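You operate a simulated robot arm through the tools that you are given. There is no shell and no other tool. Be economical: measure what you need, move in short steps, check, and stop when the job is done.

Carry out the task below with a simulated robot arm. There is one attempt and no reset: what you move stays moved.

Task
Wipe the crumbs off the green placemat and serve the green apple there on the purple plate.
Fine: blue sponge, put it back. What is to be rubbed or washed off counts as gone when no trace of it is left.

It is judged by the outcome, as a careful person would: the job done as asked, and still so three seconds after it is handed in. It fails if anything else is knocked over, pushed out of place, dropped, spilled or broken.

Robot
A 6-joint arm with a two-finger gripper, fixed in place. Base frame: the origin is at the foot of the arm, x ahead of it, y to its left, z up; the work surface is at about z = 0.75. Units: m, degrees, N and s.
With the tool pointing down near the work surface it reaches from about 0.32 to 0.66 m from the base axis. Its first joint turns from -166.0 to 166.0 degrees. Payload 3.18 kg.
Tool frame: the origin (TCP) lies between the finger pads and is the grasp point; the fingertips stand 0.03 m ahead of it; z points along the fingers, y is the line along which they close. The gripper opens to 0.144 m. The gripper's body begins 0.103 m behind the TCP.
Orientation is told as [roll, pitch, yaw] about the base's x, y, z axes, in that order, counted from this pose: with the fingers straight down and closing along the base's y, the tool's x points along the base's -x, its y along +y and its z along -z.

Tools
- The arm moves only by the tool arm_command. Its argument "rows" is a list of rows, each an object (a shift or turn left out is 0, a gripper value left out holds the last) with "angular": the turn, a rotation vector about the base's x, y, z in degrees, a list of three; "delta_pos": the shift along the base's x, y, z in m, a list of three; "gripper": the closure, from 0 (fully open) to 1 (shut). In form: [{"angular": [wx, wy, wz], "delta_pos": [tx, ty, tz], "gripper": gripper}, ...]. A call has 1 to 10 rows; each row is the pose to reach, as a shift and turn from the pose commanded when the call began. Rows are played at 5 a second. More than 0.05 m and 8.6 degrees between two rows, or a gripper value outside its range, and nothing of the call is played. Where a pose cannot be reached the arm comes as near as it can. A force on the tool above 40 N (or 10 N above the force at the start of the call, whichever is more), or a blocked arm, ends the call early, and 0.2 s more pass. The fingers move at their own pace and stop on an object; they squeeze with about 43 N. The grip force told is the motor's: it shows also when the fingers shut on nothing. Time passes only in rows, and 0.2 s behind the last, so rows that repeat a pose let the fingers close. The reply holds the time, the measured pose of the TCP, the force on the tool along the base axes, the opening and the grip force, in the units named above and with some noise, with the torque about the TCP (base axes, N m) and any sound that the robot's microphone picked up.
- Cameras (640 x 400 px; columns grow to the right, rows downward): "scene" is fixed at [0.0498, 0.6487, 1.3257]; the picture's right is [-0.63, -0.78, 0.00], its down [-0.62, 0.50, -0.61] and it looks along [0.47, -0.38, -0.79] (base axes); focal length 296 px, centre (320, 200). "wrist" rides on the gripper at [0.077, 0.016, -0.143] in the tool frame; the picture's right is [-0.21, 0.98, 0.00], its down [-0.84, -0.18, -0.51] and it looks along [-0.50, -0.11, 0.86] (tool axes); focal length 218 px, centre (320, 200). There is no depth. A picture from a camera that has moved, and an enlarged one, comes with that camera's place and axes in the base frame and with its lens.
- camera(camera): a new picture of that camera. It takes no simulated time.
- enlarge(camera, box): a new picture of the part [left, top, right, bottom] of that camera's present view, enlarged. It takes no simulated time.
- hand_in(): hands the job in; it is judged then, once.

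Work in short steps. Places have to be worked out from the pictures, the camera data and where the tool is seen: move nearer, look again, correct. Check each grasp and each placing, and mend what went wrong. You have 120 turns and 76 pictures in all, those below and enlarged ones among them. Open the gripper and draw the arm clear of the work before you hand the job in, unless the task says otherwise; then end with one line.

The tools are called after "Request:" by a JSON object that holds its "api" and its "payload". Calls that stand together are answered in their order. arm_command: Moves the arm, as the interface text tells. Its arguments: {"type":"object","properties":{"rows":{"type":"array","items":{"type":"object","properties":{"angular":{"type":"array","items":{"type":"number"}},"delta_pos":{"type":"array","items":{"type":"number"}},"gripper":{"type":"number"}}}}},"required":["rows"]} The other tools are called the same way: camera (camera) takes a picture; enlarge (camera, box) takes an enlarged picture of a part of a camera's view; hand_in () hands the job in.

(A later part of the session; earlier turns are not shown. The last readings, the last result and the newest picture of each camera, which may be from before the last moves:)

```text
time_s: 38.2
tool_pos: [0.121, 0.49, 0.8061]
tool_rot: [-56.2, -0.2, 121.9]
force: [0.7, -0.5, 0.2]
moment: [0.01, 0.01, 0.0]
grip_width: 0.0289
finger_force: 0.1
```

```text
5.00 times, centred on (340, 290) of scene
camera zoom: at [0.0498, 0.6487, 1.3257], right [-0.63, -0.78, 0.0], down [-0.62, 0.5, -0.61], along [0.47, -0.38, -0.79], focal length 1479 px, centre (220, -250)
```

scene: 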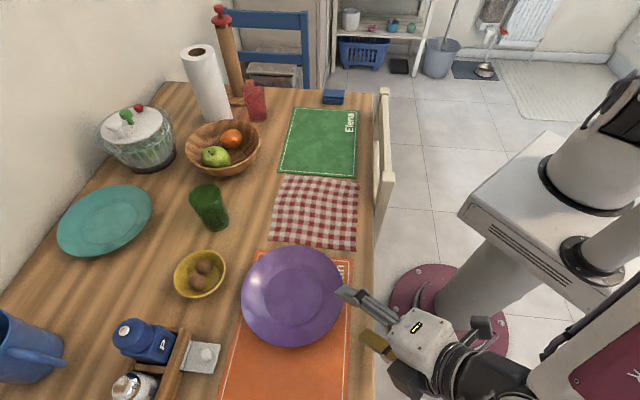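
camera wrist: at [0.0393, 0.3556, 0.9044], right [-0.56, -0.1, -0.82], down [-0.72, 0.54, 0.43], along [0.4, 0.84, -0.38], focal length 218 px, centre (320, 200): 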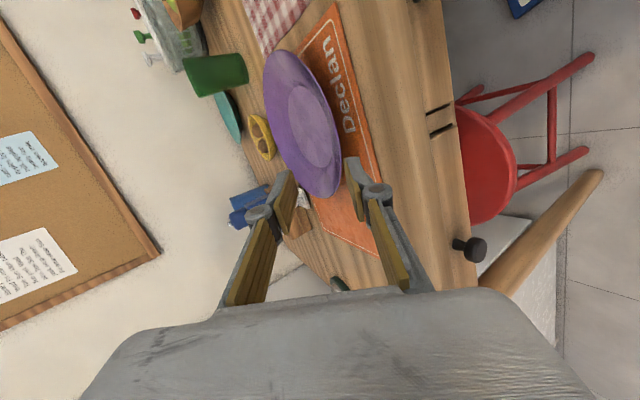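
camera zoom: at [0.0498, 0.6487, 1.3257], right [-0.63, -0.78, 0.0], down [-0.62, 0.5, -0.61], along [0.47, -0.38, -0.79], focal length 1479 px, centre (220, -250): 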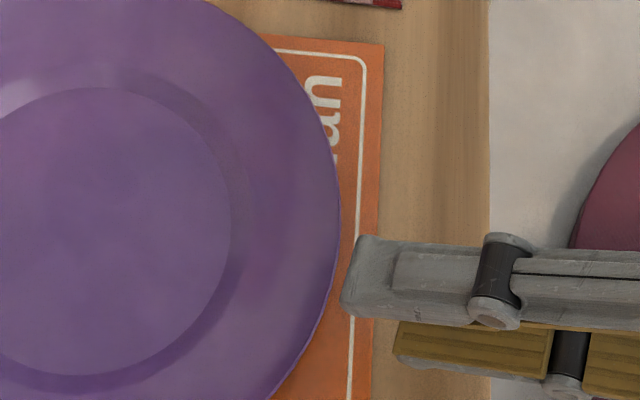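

The rim lies centred between the fingers. I'll insert along the tool axis by 0.025 m.

Request:
{"api": "arm_command", "payload": {"rows": [{"delta_pos": [0.006, 0.004, -0.004]}, {"delta_pos": [0.012, 0.0075, -0.0085]}, {"delta_pos": [0.0178, 0.0111, -0.0126]}]}}

Request:
{"api": "enlarge", "payload": {"camera": "wrist", "box": [260, 110, 400, 230]}}

Request:
{"api": "enlarge", "payload": {"camera": "scene", "box": [290, 250, 390, 330]}}

```text
time_s: 39.0
tool_pos: [0.1408, 0.4991, 0.7935]
tool_rot: [-56.3, 0.0, 121.9]
force: [0.1, -0.1, -0.9]
moment: [0.01, 0.02, 0.02]
grip_width: 0.0286
finger_force: 0.0
```

```text
3.33 times, centred on (330, 170) of wrist
camera zoom: at [0.0732, 0.3676, 0.8594], right [-0.57, -0.11, -0.81], down [-0.72, 0.54, 0.43], along [0.4, 0.83, -0.39], focal length 728 px, centre (287, 300)
```

zoom: 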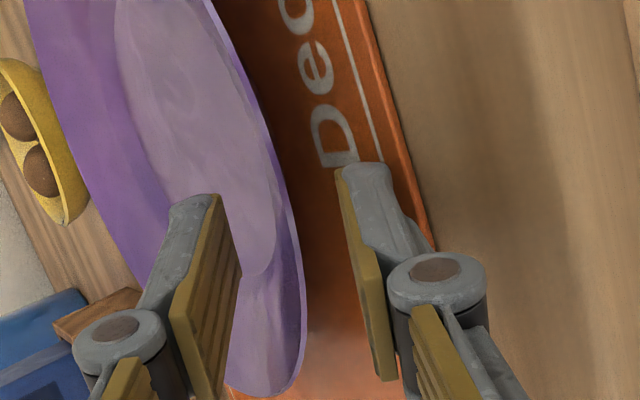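

```text
5.00 times, centred on (340, 290) of scene
camera zoom: at [0.0498, 0.6487, 1.3257], right [-0.63, -0.78, 0.0], down [-0.62, 0.5, -0.61], along [0.47, -0.38, -0.79], focal length 1479 px, centre (220, -250)
```

zoom: 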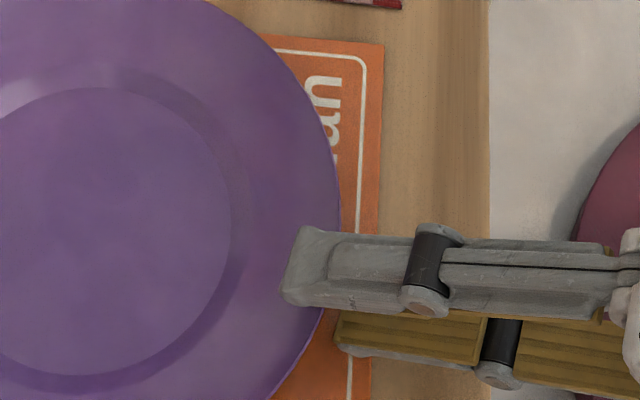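

The rim is between the fingers. I'll go 5 mm deeper horizontally, then close.

Request:
{"api": "arm_command", "payload": {"rows": [{"delta_pos": [0.002, 0.0015, -0.0005]}, {"delta_pos": [0.0042, 0.0026, -0.001]}, {"delta_pos": [0.0042, 0.0026, -0.001], "gripper": 0.9}, {"delta_pos": [0.0042, 0.0026, -0.001], "gripper": 1}, {"delta_pos": [0.0042, 0.0026, -0.001], "gripper": 1}, {"delta_pos": [0.0042, 0.0026, -0.001], "gripper": 1}]}}

Request:
{"api": "enlarge", "payload": {"camera": "wrist", "box": [240, 50, 420, 230]}}

Request:
{"api": "enlarge", "payload": {"camera": "scene", "box": [220, 230, 420, 380]}}

```text
time_s: 40.4
tool_pos: [0.1454, 0.5023, 0.7932]
tool_rot: [-56.4, 0.0, 121.9]
force: [1.3, -0.4, 0.7]
moment: [0.24, -0.07, -0.22]
grip_width: 0.006
finger_force: 35.0
```

```text
2.22 times, centred on (330, 140) of wrist
camera zoom: at [0.0777, 0.37, 0.8584], right [-0.57, -0.11, -0.81], down [-0.72, 0.54, 0.43], along [0.4, 0.83, -0.39], focal length 485 px, centre (298, 333)
```

zoom: 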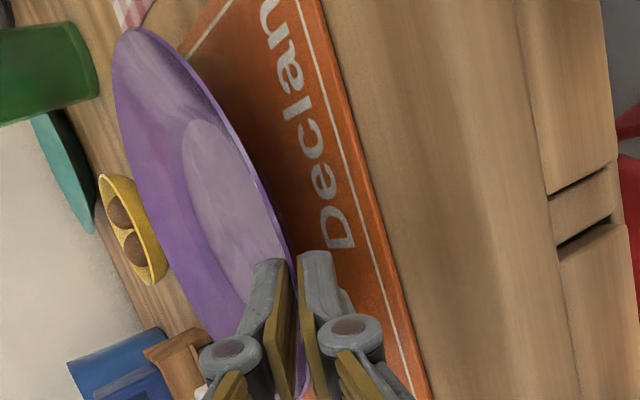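

```text
2.67 times, centred on (320, 305) of scene
camera zoom: at [0.0498, 0.6487, 1.3257], right [-0.63, -0.78, 0.0], down [-0.62, 0.5, -0.61], along [0.47, -0.38, -0.79], focal length 789 px, centre (320, -80)
```

zoom: 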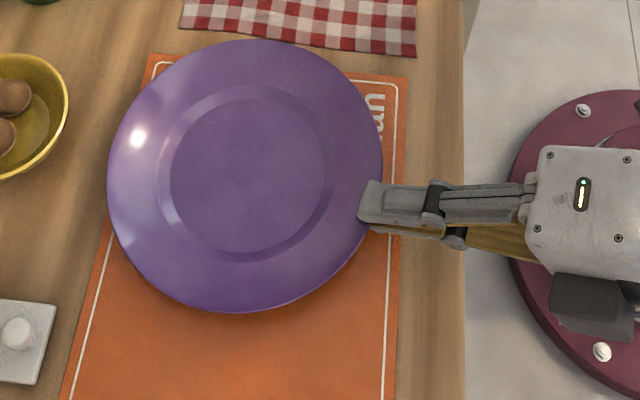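

The grip on the rim is 6 mm wide and firm. I'll lift a few centimetres and check for droop.

Request:
{"api": "arm_command", "payload": {"rows": [{"delta_pos": [0, 0, 0.01]}, {"delta_pos": [0, 0, 0.025]}, {"delta_pos": [0, 0, 0.04]}, {"delta_pos": [0, 0, 0.04]}]}}

Request:
{"api": "camera", "payload": {"camera": "wrist"}}

Request:
{"api": "camera", "payload": {"camera": "scene"}}

```text
time_s: 41.4
tool_pos: [0.1452, 0.5013, 0.8331]
tool_rot: [-56.8, 0.0, 122.0]
force: [-0.2, 0.5, -0.9]
moment: [0.04, 0.06, 0.07]
grip_width: 0.0061
finger_force: 34.6
```

```text
34 pictures are left
camera wrist: at [0.0771, 0.3686, 0.8964], right [-0.56, -0.1, -0.82], down [-0.72, 0.54, 0.43], along [0.4, 0.83, -0.38], focal length 218 px, centre (320, 200)
```

wrist: 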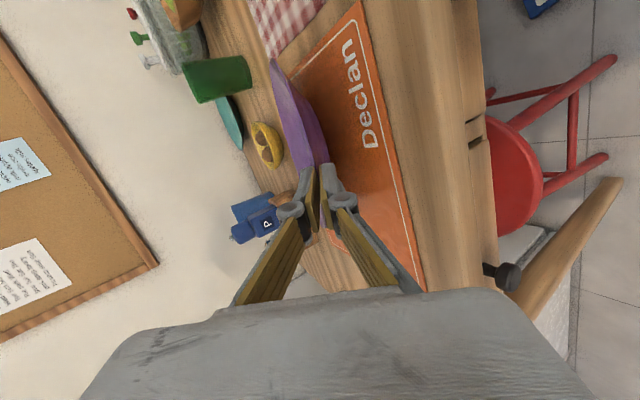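

```text
33 pictures are left
```

scene: 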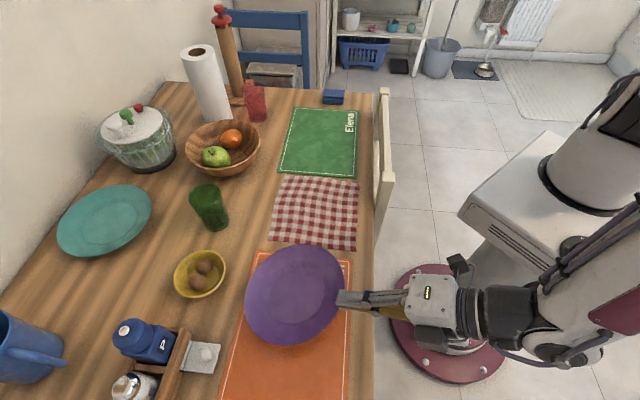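

The plate is held steady and nearly level. I'll raise it 5 cm and pull in slightly before swinging.

Request:
{"api": "arm_command", "payload": {"rows": [{"delta_pos": [-0.001, -0.004, 0.015]}, {"delta_pos": [-0.002, -0.008, 0.035]}, {"delta_pos": [-0.0033, -0.0115, 0.05]}, {"delta_pos": [-0.0033, -0.0115, 0.05]}]}}

```text
time_s: 42.4
tool_pos: [0.1405, 0.4897, 0.8819]
tool_rot: [-57.0, -0.1, 122.0]
force: [-0.3, 0.0, -3.0]
moment: [-0.11, 0.18, -0.02]
grip_width: 0.006
finger_force: 33.9
```

Next is the 45.5° swing about the base axis, with the plate rotating along with it.

Request:
{"api": "arm_command", "payload": {"rows": [{"angular": [0, 0, -5.06], "delta_pos": [0.0427, -0.0143, 0]}, {"angular": [0, 0, -10.12], "delta_pos": [0.0838, -0.0323, 0]}, {"angular": [0, 0, -15.18], "delta_pos": [0.1234, -0.0538, 0]}, {"angular": [0, 0, -20.24], "delta_pos": [0.1608, -0.0788, 0]}, {"angular": [0, 0, -25.3], "delta_pos": [0.1958, -0.107, 0]}, {"angular": [0, 0, -30.36], "delta_pos": [0.2283, -0.1381, 0]}, {"angular": [0, 0, -35.42], "delta_pos": [0.2578, -0.172, 0]}, {"angular": [0, 0, -40.48], "delta_pos": [0.2843, -0.2084, 0]}, {"angular": [0, 0, -45.5], "delta_pos": [0.3075, -0.247, 0]}]}}

Request:
{"api": "camera", "payload": {"camera": "scene"}}

Request:
{"api": "camera", "payload": {"camera": "wrist"}}

```text
time_s: 44.4
tool_pos: [0.451, 0.2421, 0.8825]
tool_rot: [-56.9, 0.0, 76.5]
force: [0.9, -1.4, -1.8]
moment: [0.06, 0.1, 0.02]
grip_width: 0.0058
finger_force: 33.2
```

```text
32 pictures are left
```

scene: 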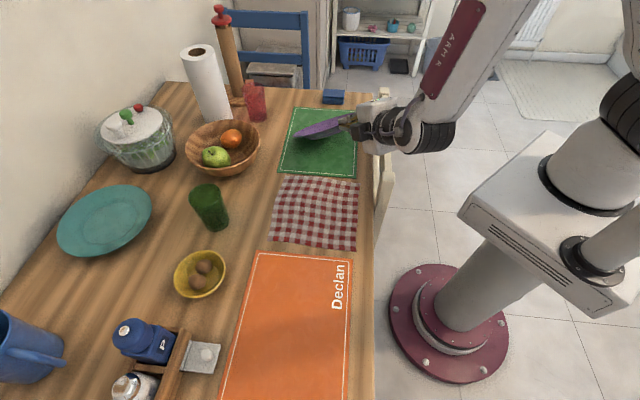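

```text
31 pictures are left
camera wrist: at [0.3081, 0.198, 0.9469], right [-0.47, 0.33, -0.82], down [-0.12, 0.9, 0.43], along [0.88, 0.3, -0.38], focal length 218 px, centre (320, 200)
```

wrist: 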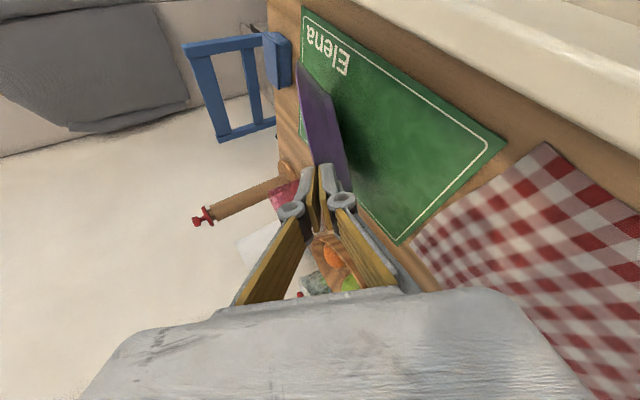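

The plate looks tilted now. I'll zoom in to judge how.

Request:
{"api": "enlarge", "payload": {"camera": "scene", "box": [260, 70, 420, 190]}}

Request:
{"api": "enlarge", "payload": {"camera": "wrist", "box": [240, 50, 440, 230]}}

```text
3.33 times, centred on (340, 130) of scene
camera zoom: at [0.0498, 0.6487, 1.3257], right [-0.63, -0.78, 0.0], down [-0.62, 0.5, -0.61], along [0.47, -0.38, -0.79], focal length 986 px, centre (253, 433)
```

zoom: 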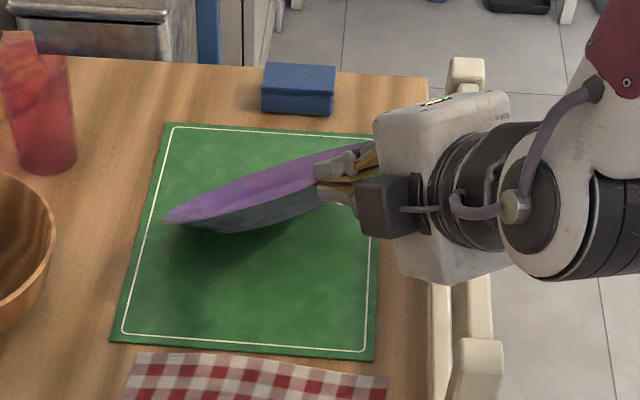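

```text
2.22 times, centred on (340, 140) of wrist
camera zoom: at [0.3081, 0.198, 0.9469], right [-0.47, 0.33, -0.82], down [-0.12, 0.9, 0.43], along [0.88, 0.3, -0.38], focal length 485 px, centre (276, 333)
```

zoom: 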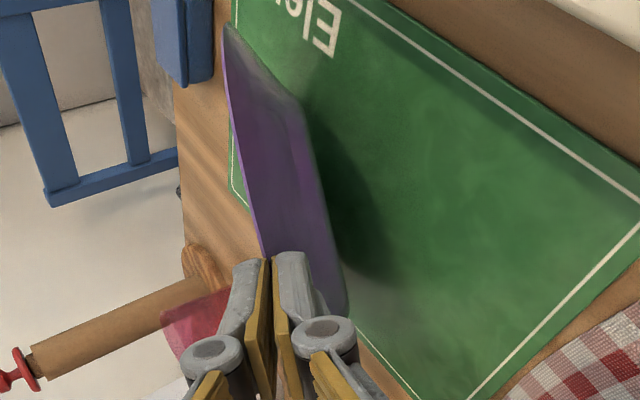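

The plate has drooped about 35–40° in the grip, far side down. I'll set its far edge down at the far side of the target circle and then lower the near rim in an arc so the plate hinges flat. First I'll move it forward, slightly raised.

Request:
{"api": "arm_command", "payload": {"rows": [{"delta_pos": [0.01, 0, 0.012]}, {"delta_pos": [0.03, 0, 0.018]}, {"delta_pos": [0.046, -0.001, 0.018]}, {"delta_pos": [0.046, -0.001, 0.018]}]}}

Request:
{"api": "enlarge", "payload": {"camera": "scene", "box": [260, 70, 420, 190]}}

Request:
{"api": "enlarge", "payload": {"camera": "wrist", "box": [200, 20, 440, 230]}}

```text
time_s: 45.4
tool_pos: [0.4963, 0.2425, 0.9004]
tool_rot: [-56.9, -0.1, 76.5]
force: [-0.2, 0.8, -2.3]
moment: [0.07, 0.11, 0.01]
grip_width: 0.006
finger_force: 32.6
```

```text
3.33 times, centred on (340, 130) of scene
camera zoom: at [0.0498, 0.6487, 1.3257], right [-0.63, -0.78, 0.0], down [-0.62, 0.5, -0.61], along [0.47, -0.38, -0.79], focal length 986 px, centre (253, 433)
```

zoom: 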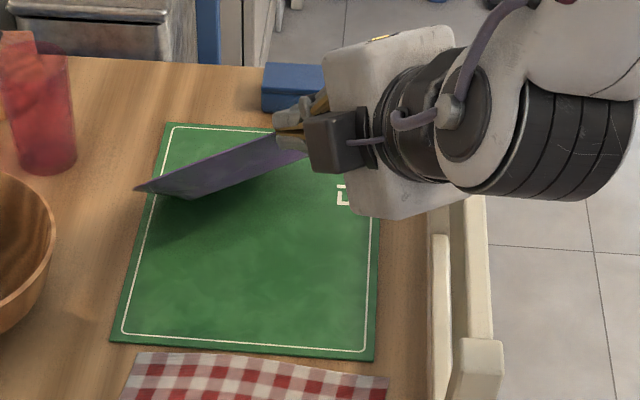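

```text
1.90 times, centred on (320, 125) of wrist
camera zoom: at [0.3543, 0.1979, 0.9648], right [-0.47, 0.33, -0.82], down [-0.12, 0.89, 0.43], along [0.87, 0.3, -0.38], focal length 416 px, centre (320, 343)
```

zoom: 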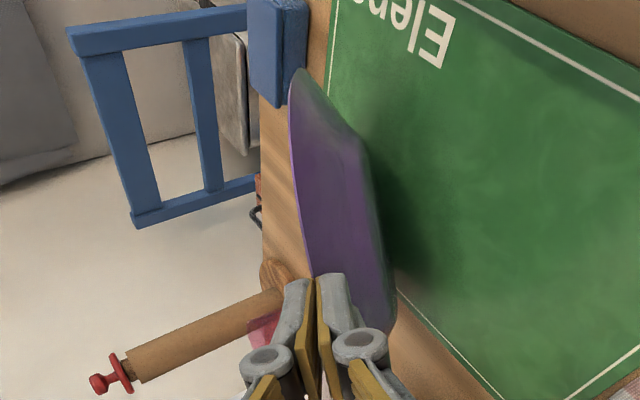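

Both cameras see the underside, so the droop is about 43–45° and the far edge should be almost touching. I'll move 1.5 cm forward and begin lowering in an arc with pull-back, watching the forces.

Request:
{"api": "arm_command", "payload": {"rows": [{"delta_pos": [0.016, -0.004, 0.004]}, {"delta_pos": [0.016, -0.004, -0.006]}, {"delta_pos": [0.012, -0.003, -0.013]}, {"delta_pos": [0.006, -0.0015, -0.02]}, {"delta_pos": [0.0, 0.0, -0.026]}, {"delta_pos": [0.0, 0.0, -0.026]}]}}

Request:
{"api": "enlarge", "payload": {"camera": "scene", "box": [260, 70, 420, 190]}}

```text
time_s: 46.8
tool_pos: [0.4984, 0.2404, 0.8731]
tool_rot: [-57.0, -0.1, 76.6]
force: [1.2, 0.5, -1.9]
moment: [0.05, 0.05, -0.01]
grip_width: 0.0061
finger_force: 32.2
```

```text
3.33 times, centred on (340, 130) of scene
camera zoom: at [0.0498, 0.6487, 1.3257], right [-0.63, -0.78, 0.0], down [-0.62, 0.5, -0.61], along [0.47, -0.38, -0.79], focal length 986 px, centre (253, 433)
```

zoom: 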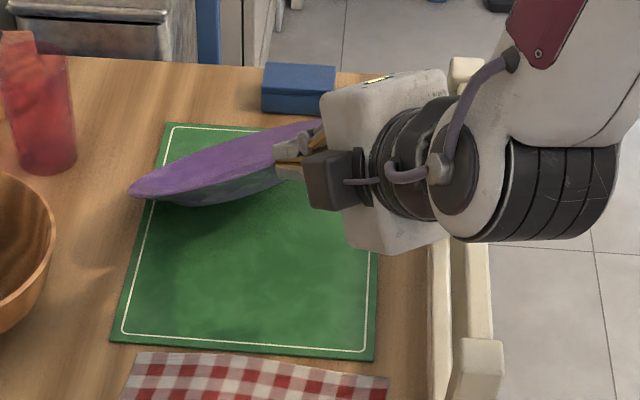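

The plate is hinging flat as planned. I'll continue down the arc.

Request:
{"api": "arm_command", "payload": {"rows": [{"delta_pos": [-0.01, 0.0024, -0.013]}, {"delta_pos": [-0.02, 0.0048, -0.028]}, {"delta_pos": [-0.027, 0.0064, -0.041]}, {"delta_pos": [-0.032, 0.0076, -0.053]}, {"delta_pos": [-0.0355, 0.0084, -0.063]}, {"delta_pos": [-0.038, 0.009, -0.072]}, {"delta_pos": [-0.038, 0.009, -0.072]}]}}

Request:
{"api": "enlarge", "payload": {"camera": "scene", "box": [260, 70, 420, 190]}}

Request:
{"api": "enlarge", "payload": {"camera": "wrist", "box": [200, 20, 440, 230]}}

```text
time_s: 48.4
tool_pos: [0.4605, 0.2538, 0.8053]
tool_rot: [-56.3, -0.1, 76.4]
force: [-1.6, -1.4, -0.1]
moment: [0.09, -0.02, -0.11]
grip_width: 0.006
finger_force: 31.2
out of reach, approached as far as the arm can: row 6, 7
```

```text
3.33 times, centred on (340, 130) of scene
camera zoom: at [0.0498, 0.6487, 1.3257], right [-0.63, -0.78, 0.0], down [-0.62, 0.5, -0.61], along [0.47, -0.38, -0.79], focal length 986 px, centre (253, 433)
```

zoom: 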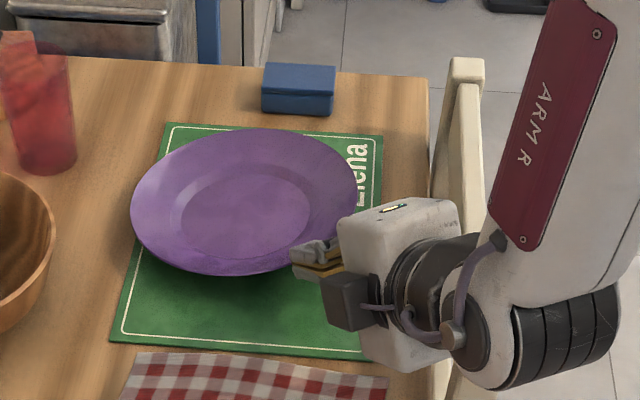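

```text
1.90 times, centred on (320, 125) of wrist
camera zoom: at [0.3184, 0.2096, 0.8702], right [-0.48, 0.33, -0.81], down [-0.11, 0.89, 0.43], along [0.87, 0.3, -0.39], focal length 416 px, centre (320, 343)
```

zoom: 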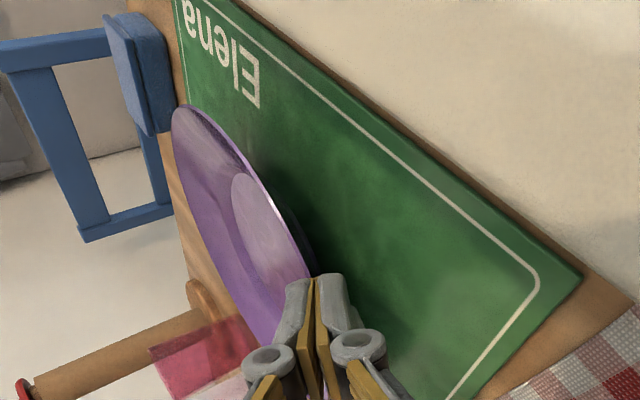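

It's almost flat, with the plate centred at about (0.567, 0.24). I'll lower the last centimetre or so.

Request:
{"api": "arm_command", "payload": {"rows": [{"delta_pos": [0, -0.002, -0.004]}, {"delta_pos": [0, -0.003, -0.008]}, {"delta_pos": [0, -0.004, -0.0115]}, {"delta_pos": [0, -0.004, -0.0115]}]}}

Request:
{"api": "enlarge", "payload": {"camera": "scene", "box": [260, 70, 420, 190]}}

```text
time_s: 49.4
tool_pos: [0.465, 0.2553, 0.7977]
tool_rot: [-56.4, -0.3, 76.3]
force: [2.3, 5.9, 16.4]
moment: [0.05, 2.56, -0.81]
grip_width: 0.006
finger_force: 31.1
out of reach, approached as far as the arm can: row 1, 2, 3, 4
```

```text
3.33 times, centred on (340, 130) of scene
camera zoom: at [0.0498, 0.6487, 1.3257], right [-0.63, -0.78, 0.0], down [-0.62, 0.5, -0.61], along [0.47, -0.38, -0.79], focal length 986 px, centre (253, 433)
```

zoom: 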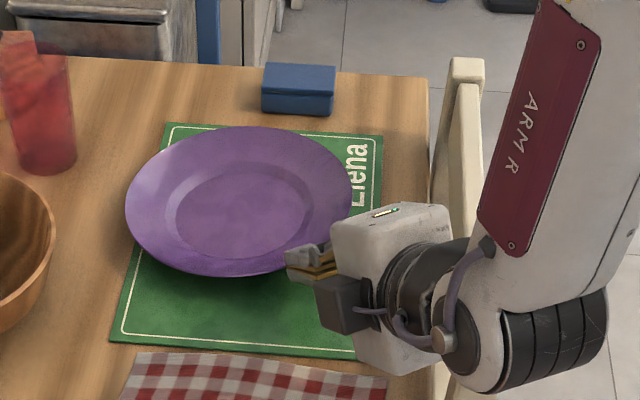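

The 16 N force and the moment suggest the wrist is touching the chair back about 0.16 m behind the TCP. I'll back up a little and steepen the tool so the wrist clears the chair.

Request:
{"api": "arm_command", "payload": {"rows": [{"delta_pos": [0, 0, 0.006]}, {"angular": [1.4, 5.8, 0], "delta_pos": [0, 0, 0.006]}, {"angular": [2.8, 11.7, 0], "delta_pos": [0, 0, 0.006]}, {"angular": [2.8, 11.7, 0], "delta_pos": [0, 0, 0.006]}]}}

Request:
{"api": "camera", "payload": {"camera": "scene"}}

```text
time_s: 50.4
tool_pos: [0.4636, 0.2534, 0.8031]
tool_rot: [-44.7, -0.1, 76.4]
force: [-1.2, 0.5, 0.3]
moment: [0.01, 0.0, -0.01]
grip_width: 0.0
finger_force: 30.5
```

```text
22 pictures are left
```

scene: 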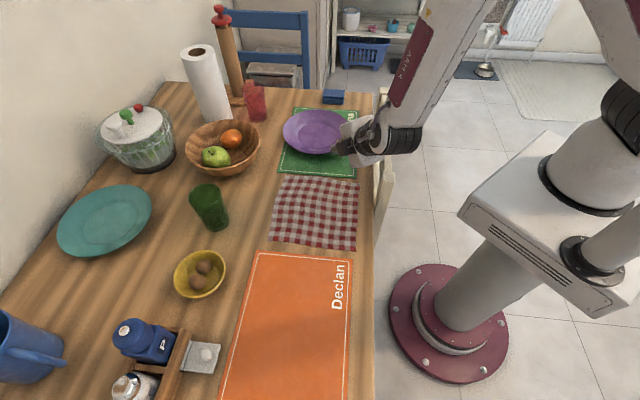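

The plate slipped out of the pads and settled on the mat from a few millimetres up. I'll back off along the tool axis, rise, and look.

Request:
{"api": "arm_command", "payload": {"rows": [{"delta_pos": [-0.02, 0.005, 0.02]}, {"delta_pos": [-0.03, 0.008, 0.05]}, {"angular": [1, 4, 0], "delta_pos": [-0.03, 0.008, 0.08]}]}}

Request:
{"api": "enlarge", "payload": {"camera": "scene", "box": [170, 75, 390, 212]}}

```text
time_s: 51.2
tool_pos: [0.4333, 0.2596, 0.8842]
tool_rot: [-40.7, -0.1, 76.5]
force: [-0.5, 0.7, -0.1]
moment: [-0.04, 0.02, 0.0]
grip_width: 0.0001
finger_force: 30.5
```

```text
2.91 times, centred on (280, 144) of scene
camera zoom: at [0.0498, 0.6487, 1.3257], right [-0.63, -0.78, 0.0], down [-0.62, 0.5, -0.61], along [0.47, -0.38, -0.79], focal length 860 px, centre (436, 364)
```

zoom: 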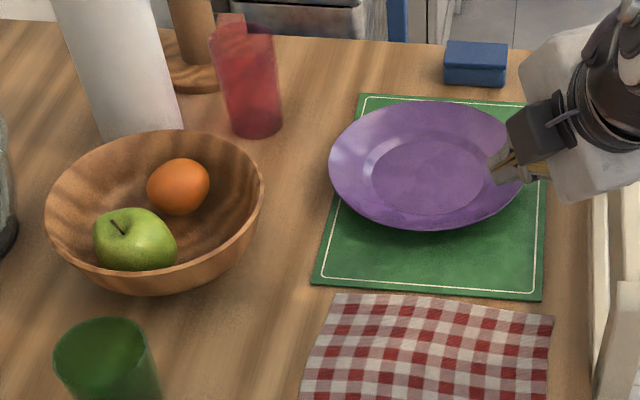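

The plate sits flat and empty on the green mat, and the sponge and napkin are fine. For the apple at about (0.612, 0.515, 0.825), I need a tool tilt of about 38° radially outward. I'll yaw by +53.5° while moving toward the bowl, staying high.

Request:
{"api": "arm_command", "payload": {"rows": [{"angular": [0, 0, 7.6], "delta_pos": [0.005, 0.02, 0.015]}, {"angular": [0, 0, 15.2], "delta_pos": [0.012, 0.045, 0.025]}, {"angular": [0, 0, 22.9], "delta_pos": [0.02, 0.07, 0.025]}, {"angular": [0, 0, 30.5], "delta_pos": [0.03, 0.095, 0.025]}, {"angular": [0, 0, 38.2], "delta_pos": [0.04, 0.12, 0.025]}, {"angular": [0, 0, 45.8], "delta_pos": [0.055, 0.14, 0.025]}, {"angular": [0, 0, 53.5], "delta_pos": [0.067, 0.155, 0.025]}, {"angular": [0, 0, 53.5], "delta_pos": [0.067, 0.155, 0.025]}]}}

```text
time_s: 53.0
tool_pos: [0.4987, 0.4181, 0.9089]
tool_rot: [-40.5, 0.2, 129.5]
force: [-0.2, -0.7, -0.1]
moment: [0.02, -0.01, 0.02]
grip_width: 0.0001
finger_force: 30.4
out of reach, approached as far as the arm can: row 7, 8
```

That pose is reached. I'll move outward to the pre-grasp, open, and look.

Request:
{"api": "arm_command", "payload": {"rows": [{"delta_pos": [0.02, 0.018, -0.003], "gripper": 0.3}, {"delta_pos": [0.04, 0.036, -0.006]}, {"delta_pos": [0.06, 0.053, -0.009]}, {"delta_pos": [0.06, 0.053, -0.009]}]}}

Request:
{"api": "camera", "payload": {"camera": "wrist"}}

Request:
{"api": "enlarge", "payload": {"camera": "scene", "box": [130, 60, 370, 210]}}

```text
time_s: 54.0
tool_pos: [0.5546, 0.4643, 0.9038]
tool_rot: [-41.0, 4.4, 134.8]
force: [0.1, -0.4, 0.3]
moment: [0.07, 0.0, -0.06]
grip_width: 0.1005
finger_force: 0.0
out of reach, approached as far as the arm can: row 3, 4
```

```text
20 pictures are left
camera wrist: at [0.5277, 0.3412, 1.0066], right [-0.64, -0.41, -0.66], down [-0.76, 0.49, 0.43], along [0.14, 0.77, -0.62], focal length 218 px, centre (320, 200)
```

wrist: 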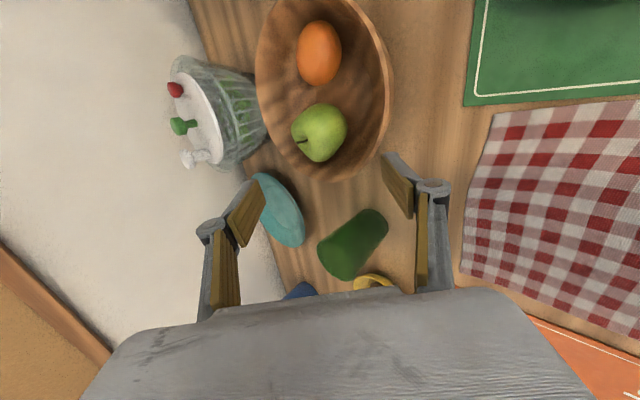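

```text
2.67 times, centred on (250, 135) of scene
camera zoom: at [0.0498, 0.6487, 1.3257], right [-0.63, -0.78, 0.0], down [-0.62, 0.5, -0.61], along [0.47, -0.38, -0.79], focal length 789 px, centre (507, 373)
```

zoom: 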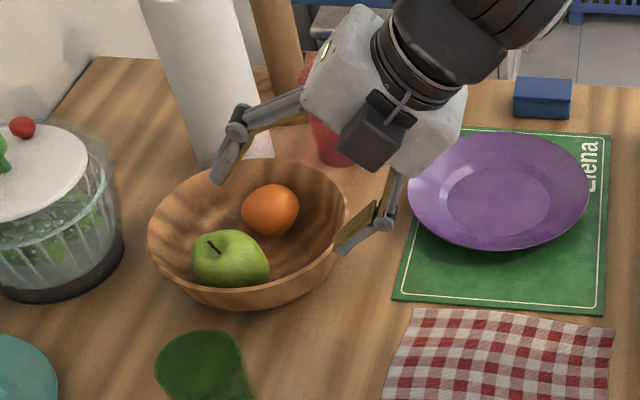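

Triangulating again puts the apple at about (0.632, 0.512, 0.80), with the tool direction already pointing at it. I'll advance most of the way along the tool axis with lateral correction, then look.

Request:
{"api": "arm_command", "payload": {"rows": [{"delta_pos": [0.012, -0.004, -0.01]}, {"delta_pos": [0.022, 0.002, -0.025]}, {"delta_pos": [0.032, 0.01, -0.04]}, {"delta_pos": [0.038, 0.016, -0.05]}, {"delta_pos": [0.038, 0.016, -0.05]}]}}

Request:
{"api": "camera", "payload": {"camera": "wrist"}}

Request:
{"api": "enlarge", "payload": {"camera": "scene", "box": [160, 80, 320, 200]}}

```text
time_s: 55.2
tool_pos: [0.5926, 0.4832, 0.8524]
tool_rot: [-40.9, -0.1, 129.9]
force: [-0.6, -1.6, 2.3]
moment: [-0.13, 0.05, -0.01]
grip_width: 0.11
finger_force: 1.0
```

```text
18 pictures are left
camera wrist: at [0.5608, 0.3546, 0.9495], right [-0.7, -0.31, -0.64], down [-0.69, 0.52, 0.5], along [0.18, 0.8, -0.58], focal length 218 px, centre (320, 200)
```

wrist: 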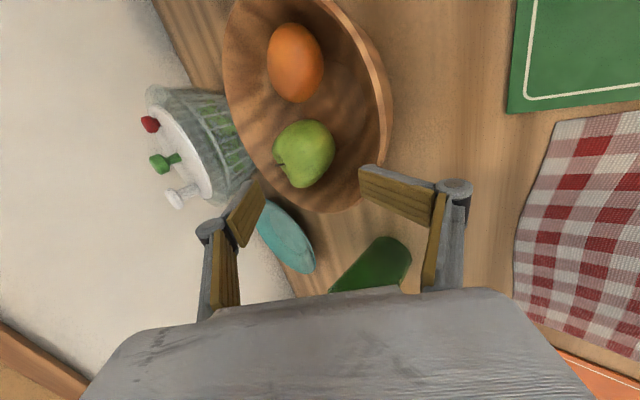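

```text
3.33 times, centred on (240, 140) of scene
camera zoom: at [0.0498, 0.6487, 1.3257], right [-0.63, -0.78, 0.0], down [-0.62, 0.5, -0.61], along [0.47, -0.38, -0.79], focal length 986 px, centre (587, 400)
```

zoom: 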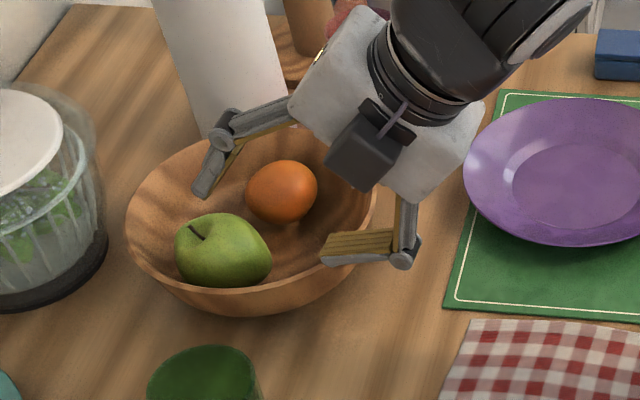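

The near finger is on the bowl's near rim and has pushed the bowl about 1.3 cm outward. I'll retreat along the tool axis and close the fingers. Then I'll use the closed fingers inside the near wall to pull the bowl gently back, before trying the apple with a narrower opening.

Request:
{"api": "arm_command", "payload": {"rows": [{"delta_pos": [-0.013, -0.011, 0.02]}, {"delta_pos": [-0.025, -0.021, 0.04]}, {"delta_pos": [-0.025, -0.021, 0.045], "gripper": 1}, {"delta_pos": [-0.025, -0.021, 0.045], "gripper": 1}, {"delta_pos": [-0.01, -0.03, 0.04], "gripper": 1}, {"delta_pos": [0.003, -0.04, 0.03], "gripper": 1}]}}

Request:
{"api": "enlarge", "payload": {"camera": "scene", "box": [160, 80, 320, 200]}}

```text
time_s: 56.6
tool_pos: [0.5963, 0.4438, 0.8833]
tool_rot: [-40.9, -3.6, 126.0]
force: [-0.1, -0.6, -0.1]
moment: [0.0, -0.04, 0.07]
grip_width: 0.0003
finger_force: 30.2
out of reach, approached as far as the arm can: row 3, 5
```

```text
3.33 times, centred on (240, 140) of scene
camera zoom: at [0.0498, 0.6487, 1.3257], right [-0.63, -0.78, 0.0], down [-0.62, 0.5, -0.61], along [0.47, -0.38, -0.79], focal length 986 px, centre (587, 400)
```

zoom: 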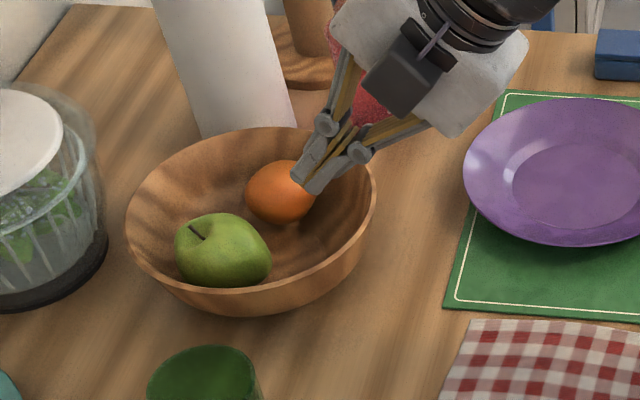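

The tip is above the gap between orange and near wall. I'll lower it inside the bowl while watching the force.

Request:
{"api": "arm_command", "payload": {"rows": [{"delta_pos": [0.001, 0, -0.018]}, {"delta_pos": [0.002, 0, -0.035]}, {"delta_pos": [0.003, 0, -0.052]}, {"delta_pos": [0.003, 0, -0.052]}]}}

Request:
{"api": "enlarge", "payload": {"camera": "scene", "box": [160, 80, 320, 200]}}

```text
time_s: 57.6
tool_pos: [0.5994, 0.4431, 0.8308]
tool_rot: [-40.9, -0.1, 129.9]
force: [-0.4, 1.2, 3.9]
moment: [0.02, 0.06, -0.04]
grip_width: 0.0
finger_force: 30.6
out of reach, approached as far as the arm can: row 1
```

```text
3.33 times, centred on (240, 140) of scene
camera zoom: at [0.0498, 0.6487, 1.3257], right [-0.63, -0.78, 0.0], down [-0.62, 0.5, -0.61], along [0.47, -0.38, -0.79], focal length 986 px, centre (587, 400)
```

zoom: 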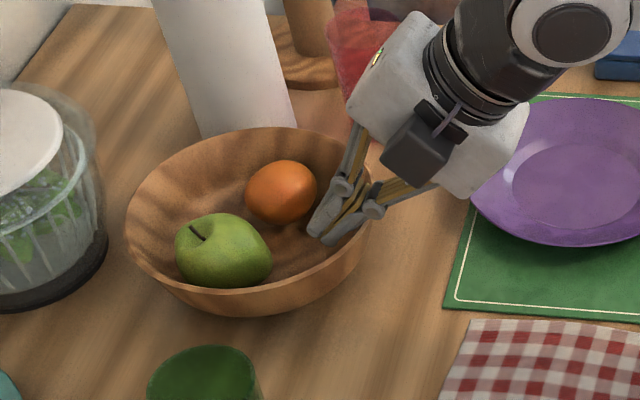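

The fingers are against the near wall from inside. I'll pull the bowl back about 1.4 cm toward its original spot.

Request:
{"api": "arm_command", "payload": {"rows": [{"delta_pos": [-0.002, -0.002, 0.004]}, {"delta_pos": [-0.005, -0.006, 0.004]}, {"delta_pos": [-0.008, -0.009, 0.004]}, {"delta_pos": [-0.011, -0.013, 0.004]}, {"delta_pos": [-0.011, -0.013, 0.004]}]}}

Request:
{"api": "enlarge", "payload": {"camera": "scene", "box": [160, 80, 320, 200]}}

```text
time_s: 58.8
tool_pos: [0.5865, 0.4284, 0.8349]
tool_rot: [-40.8, -0.2, 129.9]
force: [2.3, 1.4, 1.7]
moment: [0.02, 0.01, 0.02]
grip_width: 0.0001
finger_force: 30.8
```

```text
3.33 times, centred on (240, 140) of scene
camera zoom: at [0.0498, 0.6487, 1.3257], right [-0.63, -0.78, 0.0], down [-0.62, 0.5, -0.61], along [0.47, -0.38, -0.79], focal length 986 px, centre (587, 400)
```

zoom: 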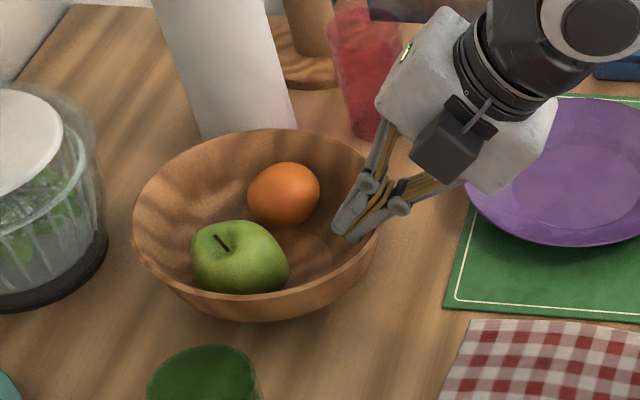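

The bowl is within about 6 mm of its original place. One more small pull, mostly in −y, then lift out.

Request:
{"api": "arm_command", "payload": {"rows": [{"delta_pos": [-0.001, -0.003, 0]}, {"delta_pos": [-0.002, -0.006, 0]}, {"delta_pos": [-0.003, -0.009, 0]}, {"delta_pos": [0.003, -0.003, 0.004]}, {"delta_pos": [0.003, -0.003, 0.03]}, {"delta_pos": [0.0, 0.0, 0.055]}]}}

Request:
{"api": "camera", "payload": {"camera": "wrist"}}

Request:
{"api": "enlarge", "payload": {"camera": "scene", "box": [160, 80, 320, 200]}}

```text
time_s: 60.2
tool_pos: [0.5864, 0.4265, 0.8879]
tool_rot: [-40.7, -0.3, 129.7]
force: [-0.5, -0.4, 0.6]
moment: [0.01, -0.01, 0.0]
grip_width: 0.0001
finger_force: 31.0
```

```text
13 pictures are left
camera wrist: at [0.5551, 0.3005, 0.9849], right [-0.71, -0.31, -0.64], down [-0.69, 0.52, 0.51], along [0.18, 0.79, -0.58], focal length 218 px, centre (320, 200)
```

wrist: 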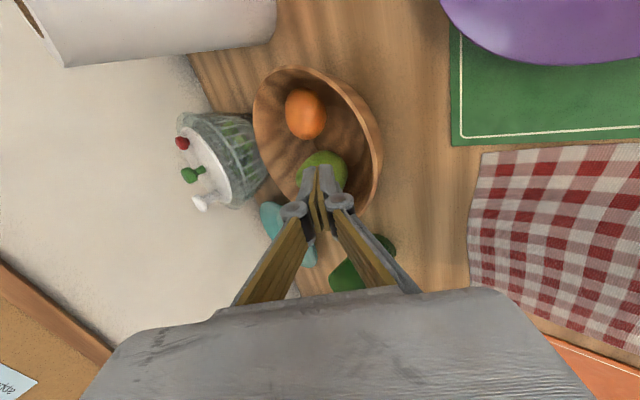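

```text
3.33 times, centred on (240, 140) of scene
camera zoom: at [0.0498, 0.6487, 1.3257], right [-0.63, -0.78, 0.0], down [-0.62, 0.5, -0.61], along [0.47, -0.38, -0.79], focal length 986 px, centre (587, 400)
```

zoom: 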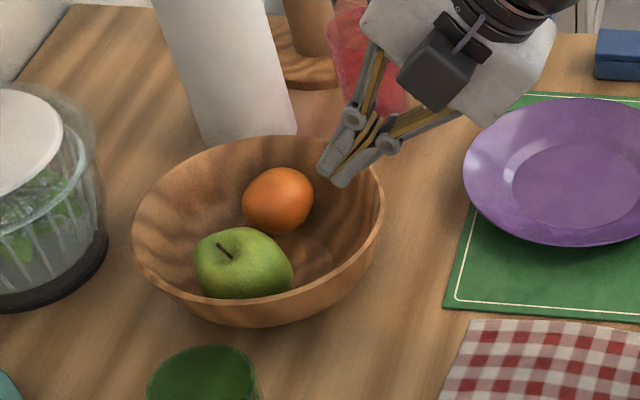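

The bowl is back within about 1 cm. The apple is now at about (0.632, 0.512, 0.795), with the orange perpendicular to my closing direction, which is good. I'll use a steeper 33° tilt and a 0.085 m opening to clear the near rim, starting at the pre-grasp above.

Request:
{"api": "arm_command", "payload": {"rows": [{"angular": [-2.4, 3.0, 0], "delta_pos": [0.003, 0.02, 0.006]}, {"angular": [-4.8, 6.0, 0], "delta_pos": [0.006, 0.04, 0.006]}, {"angular": [-4.8, 6.0, 0], "delta_pos": [0.009, 0.055, 0.004]}, {"angular": [-4.8, 6.0, 0], "delta_pos": [0.009, 0.0555, 0.0], "gripper": 0.41}, {"angular": [-4.8, 6.0, 0], "delta_pos": [0.009, 0.0555, -0.005], "gripper": 0.41}]}}

Request:
{"api": "camera", "payload": {"camera": "wrist"}}

```text
time_s: 61.4
tool_pos: [0.603, 0.4826, 0.8904]
tool_rot: [-38.4, -3.5, 132.6]
force: [0.0, 0.2, 0.0]
moment: [-0.02, -0.01, -0.03]
grip_width: 0.0849
finger_force: 0.1
out of reach, approached as far as the arm can: row 1, 2, 3, 4, 5
```

```text
11 pictures are left
camera wrist: at [0.5836, 0.3537, 0.9876], right [-0.73, -0.34, -0.59], down [-0.68, 0.48, 0.56], along [0.09, 0.81, -0.58], focal length 218 px, centre (320, 200)
```

wrist: 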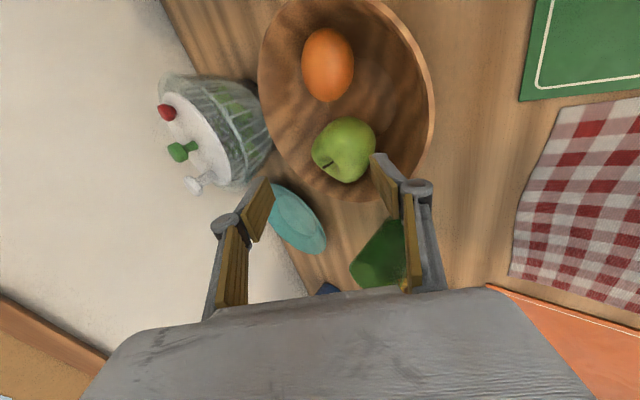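

The apple is confirmed near (0.629, 0.515, 0.795) and lies between the fingers. I'll descend with a steeper tilt in two parts, first two-thirds of the way.

Request:
{"api": "arm_command", "payload": {"rows": [{"angular": [-1.5, 2, 0], "delta_pos": [0.004, 0.006, -0.02]}, {"angular": [-3, 4, 0], "delta_pos": [0.008, 0.012, -0.038]}, {"angular": [-3, 4, 0], "delta_pos": [0.012, 0.018, -0.052]}, {"angular": [-3, 4, 0], "delta_pos": [0.012, 0.018, -0.052]}]}}

Request:
{"api": "enlarge", "payload": {"camera": "wrist", "box": [190, 20, 470, 240]}}

```text
time_s: 62.4
tool_pos: [0.6047, 0.4743, 0.8225]
tool_rot: [-30.0, -3.5, 131.5]
force: [6.4, 4.8, 21.2]
moment: [0.59, -0.34, -0.01]
grip_width: 0.1065
finger_force: 6.3
out of reach, approached as far as the arm can: row 1, 2, 3, 4
```

```text
1.82 times, centred on (330, 130) of wrist
camera zoom: at [0.5954, 0.3554, 0.9329], right [-0.79, -0.38, -0.48], down [-0.61, 0.54, 0.58], along [0.04, 0.75, -0.66], focal length 397 px, centre (302, 327)
```

zoom: 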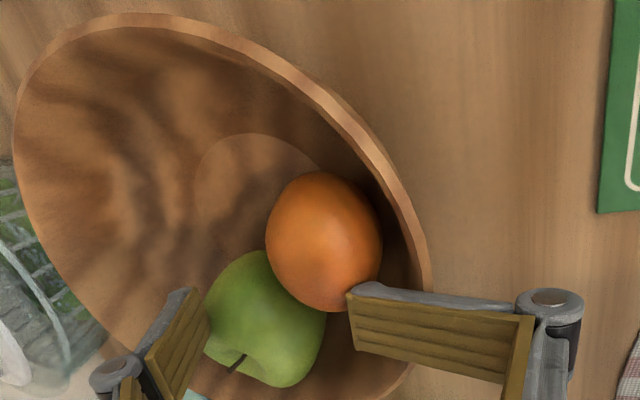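

The near finger is pressing on the rim and tipping the bowl. I'll back off upward slowly so it settles.

Request:
{"api": "arm_command", "payload": {"rows": [{"delta_pos": [-0.003, -0.003, 0.006]}, {"delta_pos": [-0.007, -0.006, 0.014]}, {"delta_pos": [-0.012, -0.01, 0.025]}, {"delta_pos": [-0.02, -0.016, 0.045]}, {"delta_pos": [-0.028, -0.024, 0.06]}, {"delta_pos": [-0.028, -0.024, 0.06]}]}}

Request:
{"api": "camera", "payload": {"camera": "scene"}}

```text
time_s: 63.8
tool_pos: [0.5734, 0.4518, 0.8803]
tool_rot: [-29.7, -3.6, 131.5]
force: [0.3, 0.4, 0.2]
moment: [0.02, 0.02, 0.03]
grip_width: 0.0849
finger_force: 0.2
```

```text
9 pictures are left
```

scene: 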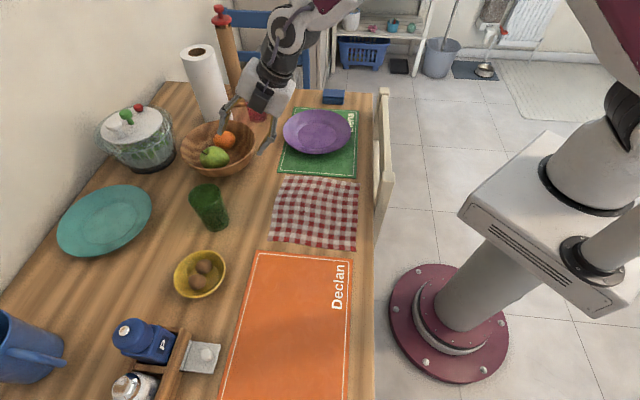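

The bowl is upright again. The steep radial pose fell short in reach, so the near finger landed on the sloping wall. I'll use a different hand orientation: yaw ≈ −5° with a large outward tilt, fingers at the far-left and near-right of the apple. First I'll untilt and pull back.

Request:
{"api": "arm_command", "payload": {"rows": [{"angular": [-4.7, 5.8, 0], "delta_pos": [-0.03, -0.025, 0.01]}, {"angular": [-9.4, 11.6, 0], "delta_pos": [-0.06, -0.05, 0.02]}, {"angular": [-14.1, 17.4, 0], "delta_pos": [-0.09, -0.075, 0.02]}, {"angular": [-18.9, 23.3, 0], "delta_pos": [-0.12, -0.1, 0.02]}, {"angular": [-18.9, 23.3, 0], "delta_pos": [-0.12, -0.1, 0.02]}]}}

Request:
{"api": "arm_command", "payload": {"rows": [{"angular": [0, 0, -8.4]}, {"angular": [0, 0, -16.8]}, {"angular": [0, 0, -25.2]}, {"angular": [0, 0, -33.6]}, {"angular": [0, 0, -42]}, {"angular": [0, 0, -50.4]}, {"angular": [0, 0, -58.8]}, {"angular": [0, 0, -67.2]}, {"angular": [0, 0, -67.2]}]}}

Request:
{"api": "arm_command", "payload": {"rows": [{"angular": [0, 0, -8.4]}, {"angular": [0, 0, -16.8]}, {"angular": [0, 0, -25.2]}, {"angular": [0, 0, -33.6]}, {"angular": [0, 0, -42]}, {"angular": [0, 0, -50.4]}, {"angular": [0, 0, -58.8]}, {"angular": [0, 0, -67.2]}, {"angular": [0, 0, -67.2]}]}}

```text
time_s: 65.0
tool_pos: [0.4331, 0.3395, 0.8754]
tool_rot: [-2.4, -11.1, 129.5]
force: [-0.3, -0.8, -0.3]
moment: [-0.05, 0.0, 0.03]
grip_width: 0.085
finger_force: 0.1
out of reach, approached as far as the arm can: row 1, 2, 3, 4, 5
```

```text
time_s: 67.0
tool_pos: [0.4322, 0.3224, 0.8584]
tool_rot: [0.1, -13.7, 62.2]
force: [0.0, 0.5, -0.1]
moment: [0.0, -0.01, -0.01]
grip_width: 0.0849
finger_force: 0.0
out of reach, approached as far as the arm can: row 5, 6, 7, 8, 9
```

```text
time_s: 69.0
tool_pos: [0.4519, 0.3005, 0.8451]
tool_rot: [6.9, -18.5, 21.7]
force: [-0.1, -0.2, -0.5]
moment: [-0.03, 0.02, -0.01]
grip_width: 0.085
finger_force: 0.0
out of reach, approached as far as the arm can: row 1, 2, 3, 4, 5, 6, 7, 8, 9
```

The wrist is following an odd branch. I'll bring it to the known-good upright yaw-0 pose at (0.42, 0.30, 0.93).

Request:
{"api": "arm_command", "payload": {"rows": [{"angular": [-2.1, 3.4, -4.5], "delta_pos": [-0.006, 0, 0.017]}, {"angular": [-4.1, 6.8, -9], "delta_pos": [-0.012, 0, 0.034]}, {"angular": [-6.2, 10.2, -13.6], "delta_pos": [-0.019, 0, 0.05]}, {"angular": [-8.2, 13.6, -18.1], "delta_pos": [-0.025, 0, 0.067]}, {"angular": [-10.3, 17, -22.6], "delta_pos": [-0.032, 0, 0.085]}, {"angular": [-10.3, 17, -22.6], "delta_pos": [-0.032, 0, 0.085]}]}}

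```text
time_s: 70.4
tool_pos: [0.4599, 0.1678, 0.8712]
tool_rot: [8.4, -6.3, 9.7]
force: [-0.2, 0.5, -0.2]
moment: [-0.02, 0.0, -0.03]
grip_width: 0.0851
finger_force: 0.0
out of reach, approached as far as the arm can: row 1, 2, 3, 4, 5, 6
```

I need to see the arm's configuration to understand the limit.

Request:
{"api": "camera", "payload": {"camera": "scene"}}

```text
8 pictures are left
```

scene: 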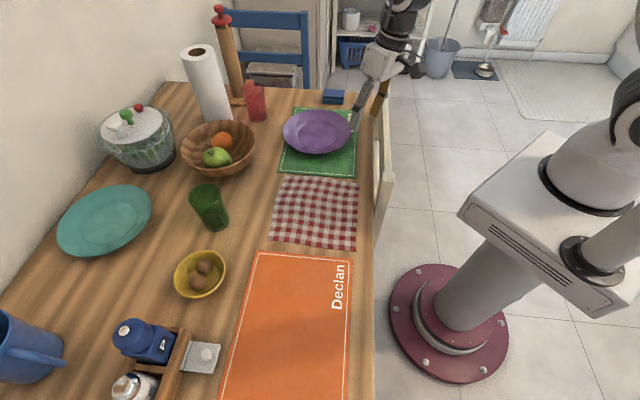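

The wrist can't go that way from here, so I'll return to the pose family that worked ([-40, 0, 130]). There I'll use closed fingers to draw the bowl a few centimetres nearer, pick the apple with better reach, and push the bowl back afterwards.

Request:
{"api": "arm_command", "payload": {"rows": [{"angular": [-1.76, -3.43, 7.28], "delta_pos": [0.0, 0.016, 0.01], "gripper": 1}, {"angular": [-3.52, -6.87, 14.56], "delta_pos": [0.0, 0.032, 0.01]}, {"angular": [-5.28, -10.3, 21.84], "delta_pos": [0.0, 0.048, 0.01]}, {"angular": [-7.04, -13.7, 29.1], "delta_pos": [0.0, 0.065, 0.01]}, {"angular": [-8.8, -17.2, 36.4], "delta_pos": [0.005, 0.082, 0.01]}, {"angular": [-10.6, -20.6, 43.7], "delta_pos": [0.01, 0.1, 0.01]}, {"angular": [-12.3, -24, 51], "delta_pos": [0.015, 0.117, 0.015]}, {"angular": [-14.1, -27.5, 58.2], "delta_pos": [0.02, 0.134, 0.02]}]}}

Request:
{"api": "arm_command", "payload": {"rows": [{"angular": [-1.76, -3.43, 7.28], "delta_pos": [0.003, 0.016, 0.005]}, {"angular": [-3.52, -6.87, 14.56], "delta_pos": [0.006, 0.032, 0.01]}, {"angular": [-5.28, -10.3, 21.84], "delta_pos": [0.009, 0.048, 0.01]}, {"angular": [-7.04, -13.7, 29.1], "delta_pos": [0.012, 0.065, 0.01]}, {"angular": [-8.8, -17.2, 36.4], "delta_pos": [0.015, 0.082, 0.01]}, {"angular": [-10.6, -20.6, 43.7], "delta_pos": [0.018, 0.1, 0.01]}, {"angular": [-12.3, -24, 51], "delta_pos": [0.02, 0.116, 0.01]}, {"angular": [-12.3, -24, 51], "delta_pos": [0.02, 0.116, 0.01]}]}}

```text
time_s: 72.2
tool_pos: [0.4647, 0.2826, 0.9016]
tool_rot: [-15.3, -23.6, 70.7]
force: [0.5, -0.7, -0.2]
moment: [0.04, -0.04, -0.01]
grip_width: 0.0
finger_force: 30.7
out of reach, approached as far as the arm can: row 1, 2, 3, 4, 5, 6, 7, 8
```

```text
time_s: 74.0
tool_pos: [0.4993, 0.4213, 0.9068]
tool_rot: [-39.9, 0.4, 130.0]
force: [0.4, -0.6, 0.8]
moment: [0.01, 0.02, -0.02]
grip_width: 0.0
finger_force: 30.3
out of reach, approached as far as the arm can: row 1, 2
```

Back in the working pose. I'll enter the bowl near its near wall with closed fingers.

Request:
{"api": "arm_command", "payload": {"rows": [{"delta_pos": [0.03, 0.01, -0.007]}, {"delta_pos": [0.06, 0.02, -0.014]}, {"delta_pos": [0.09, 0.03, -0.022]}, {"delta_pos": [0.09, 0.03, -0.04]}, {"delta_pos": [0.09, 0.03, -0.058]}, {"delta_pos": [0.09, 0.03, -0.072]}, {"delta_pos": [0.09, 0.03, -0.072]}]}}

Request:
{"api": "enlarge", "payload": {"camera": "scene", "box": [160, 80, 320, 200]}}

```text
time_s: 75.6
tool_pos: [0.5867, 0.4531, 0.8347]
tool_rot: [-38.9, 7.9, 141.1]
force: [0.5, 0.7, 1.0]
moment: [-0.1, 0.07, 0.02]
grip_width: 0.0002
finger_force: 31.3
out of reach, approached as far as the arm can: row 5, 6
```

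```text
3.33 times, centred on (240, 140) of scene
camera zoom: at [0.0498, 0.6487, 1.3257], right [-0.63, -0.78, 0.0], down [-0.62, 0.5, -0.61], along [0.47, -0.38, -0.79], focal length 986 px, centre (587, 400)
```

zoom: 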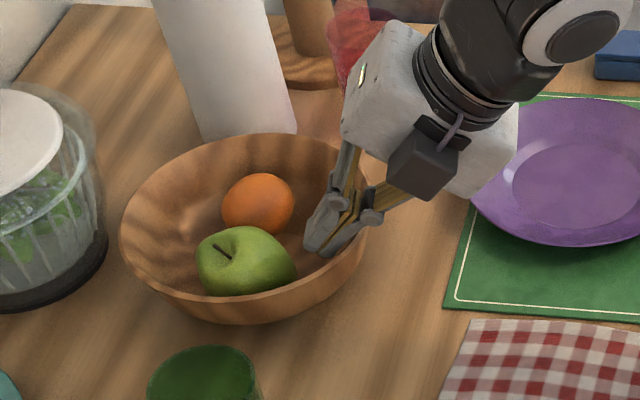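

The fingers are inside against the near wall. I'll draw the bowl toward the robot by about 5–6 cm.

Request:
{"api": "arm_command", "payload": {"rows": [{"delta_pos": [-0.007, -0.007, 0.003]}, {"delta_pos": [-0.014, -0.014, 0.003]}, {"delta_pos": [-0.021, -0.021, 0.003]}, {"delta_pos": [-0.028, -0.028, 0.003]}, {"delta_pos": [-0.035, -0.035, 0.003]}, {"delta_pos": [-0.041, -0.041, 0.003]}, {"delta_pos": [-0.041, -0.041, 0.003]}]}}

```text
time_s: 77.2
tool_pos: [0.5508, 0.4104, 0.838]
tool_rot: [-40.2, 0.1, 130.0]
force: [2.4, 1.9, 2.1]
moment: [-0.01, -0.07, 0.01]
grip_width: 0.0001
finger_force: 30.4
```

The bowl follows smoothly. I'll pull 2.5 cm more, then release and lift out.

Request:
{"api": "arm_command", "payload": {"rows": [{"delta_pos": [-0.007, -0.005, 0]}, {"delta_pos": [-0.014, -0.01, 0]}, {"delta_pos": [-0.02, -0.015, 0]}, {"delta_pos": [-0.016, -0.011, 0.005]}, {"delta_pos": [-0.016, -0.011, 0.03]}, {"delta_pos": [-0.02, -0.005, 0.055]}, {"delta_pos": [-0.02, 0.005, 0.065]}]}}

Request:
{"api": "camera", "payload": {"camera": "scene"}}

Request:
{"api": "camera", "payload": {"camera": "wrist"}}

```text
time_s: 78.8
tool_pos: [0.5286, 0.414, 0.9014]
tool_rot: [-40.0, 0.1, 130.1]
force: [0.0, -0.2, -0.6]
moment: [0.02, -0.01, -0.04]
grip_width: 0.0
finger_force: 31.1
```

```text
6 pictures are left
```

scene: 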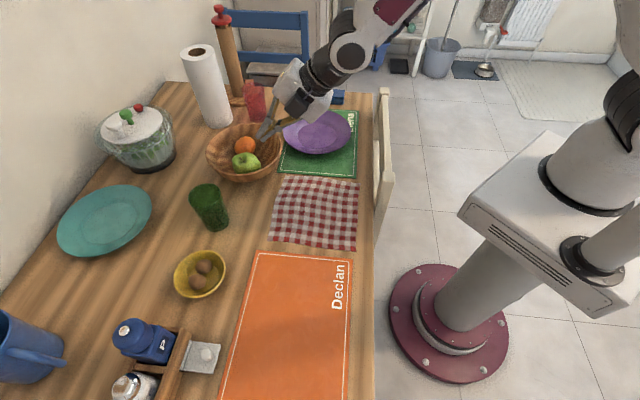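

```text
5 pictures are left
camera wrist: at [0.4988, 0.2892, 1.0007], right [-0.71, -0.32, -0.63], down [-0.69, 0.52, 0.5], along [0.17, 0.79, -0.59], focal length 218 px, centre (320, 200)
```

wrist: 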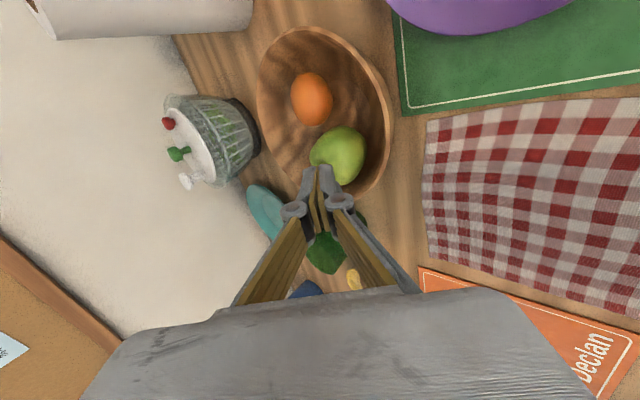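

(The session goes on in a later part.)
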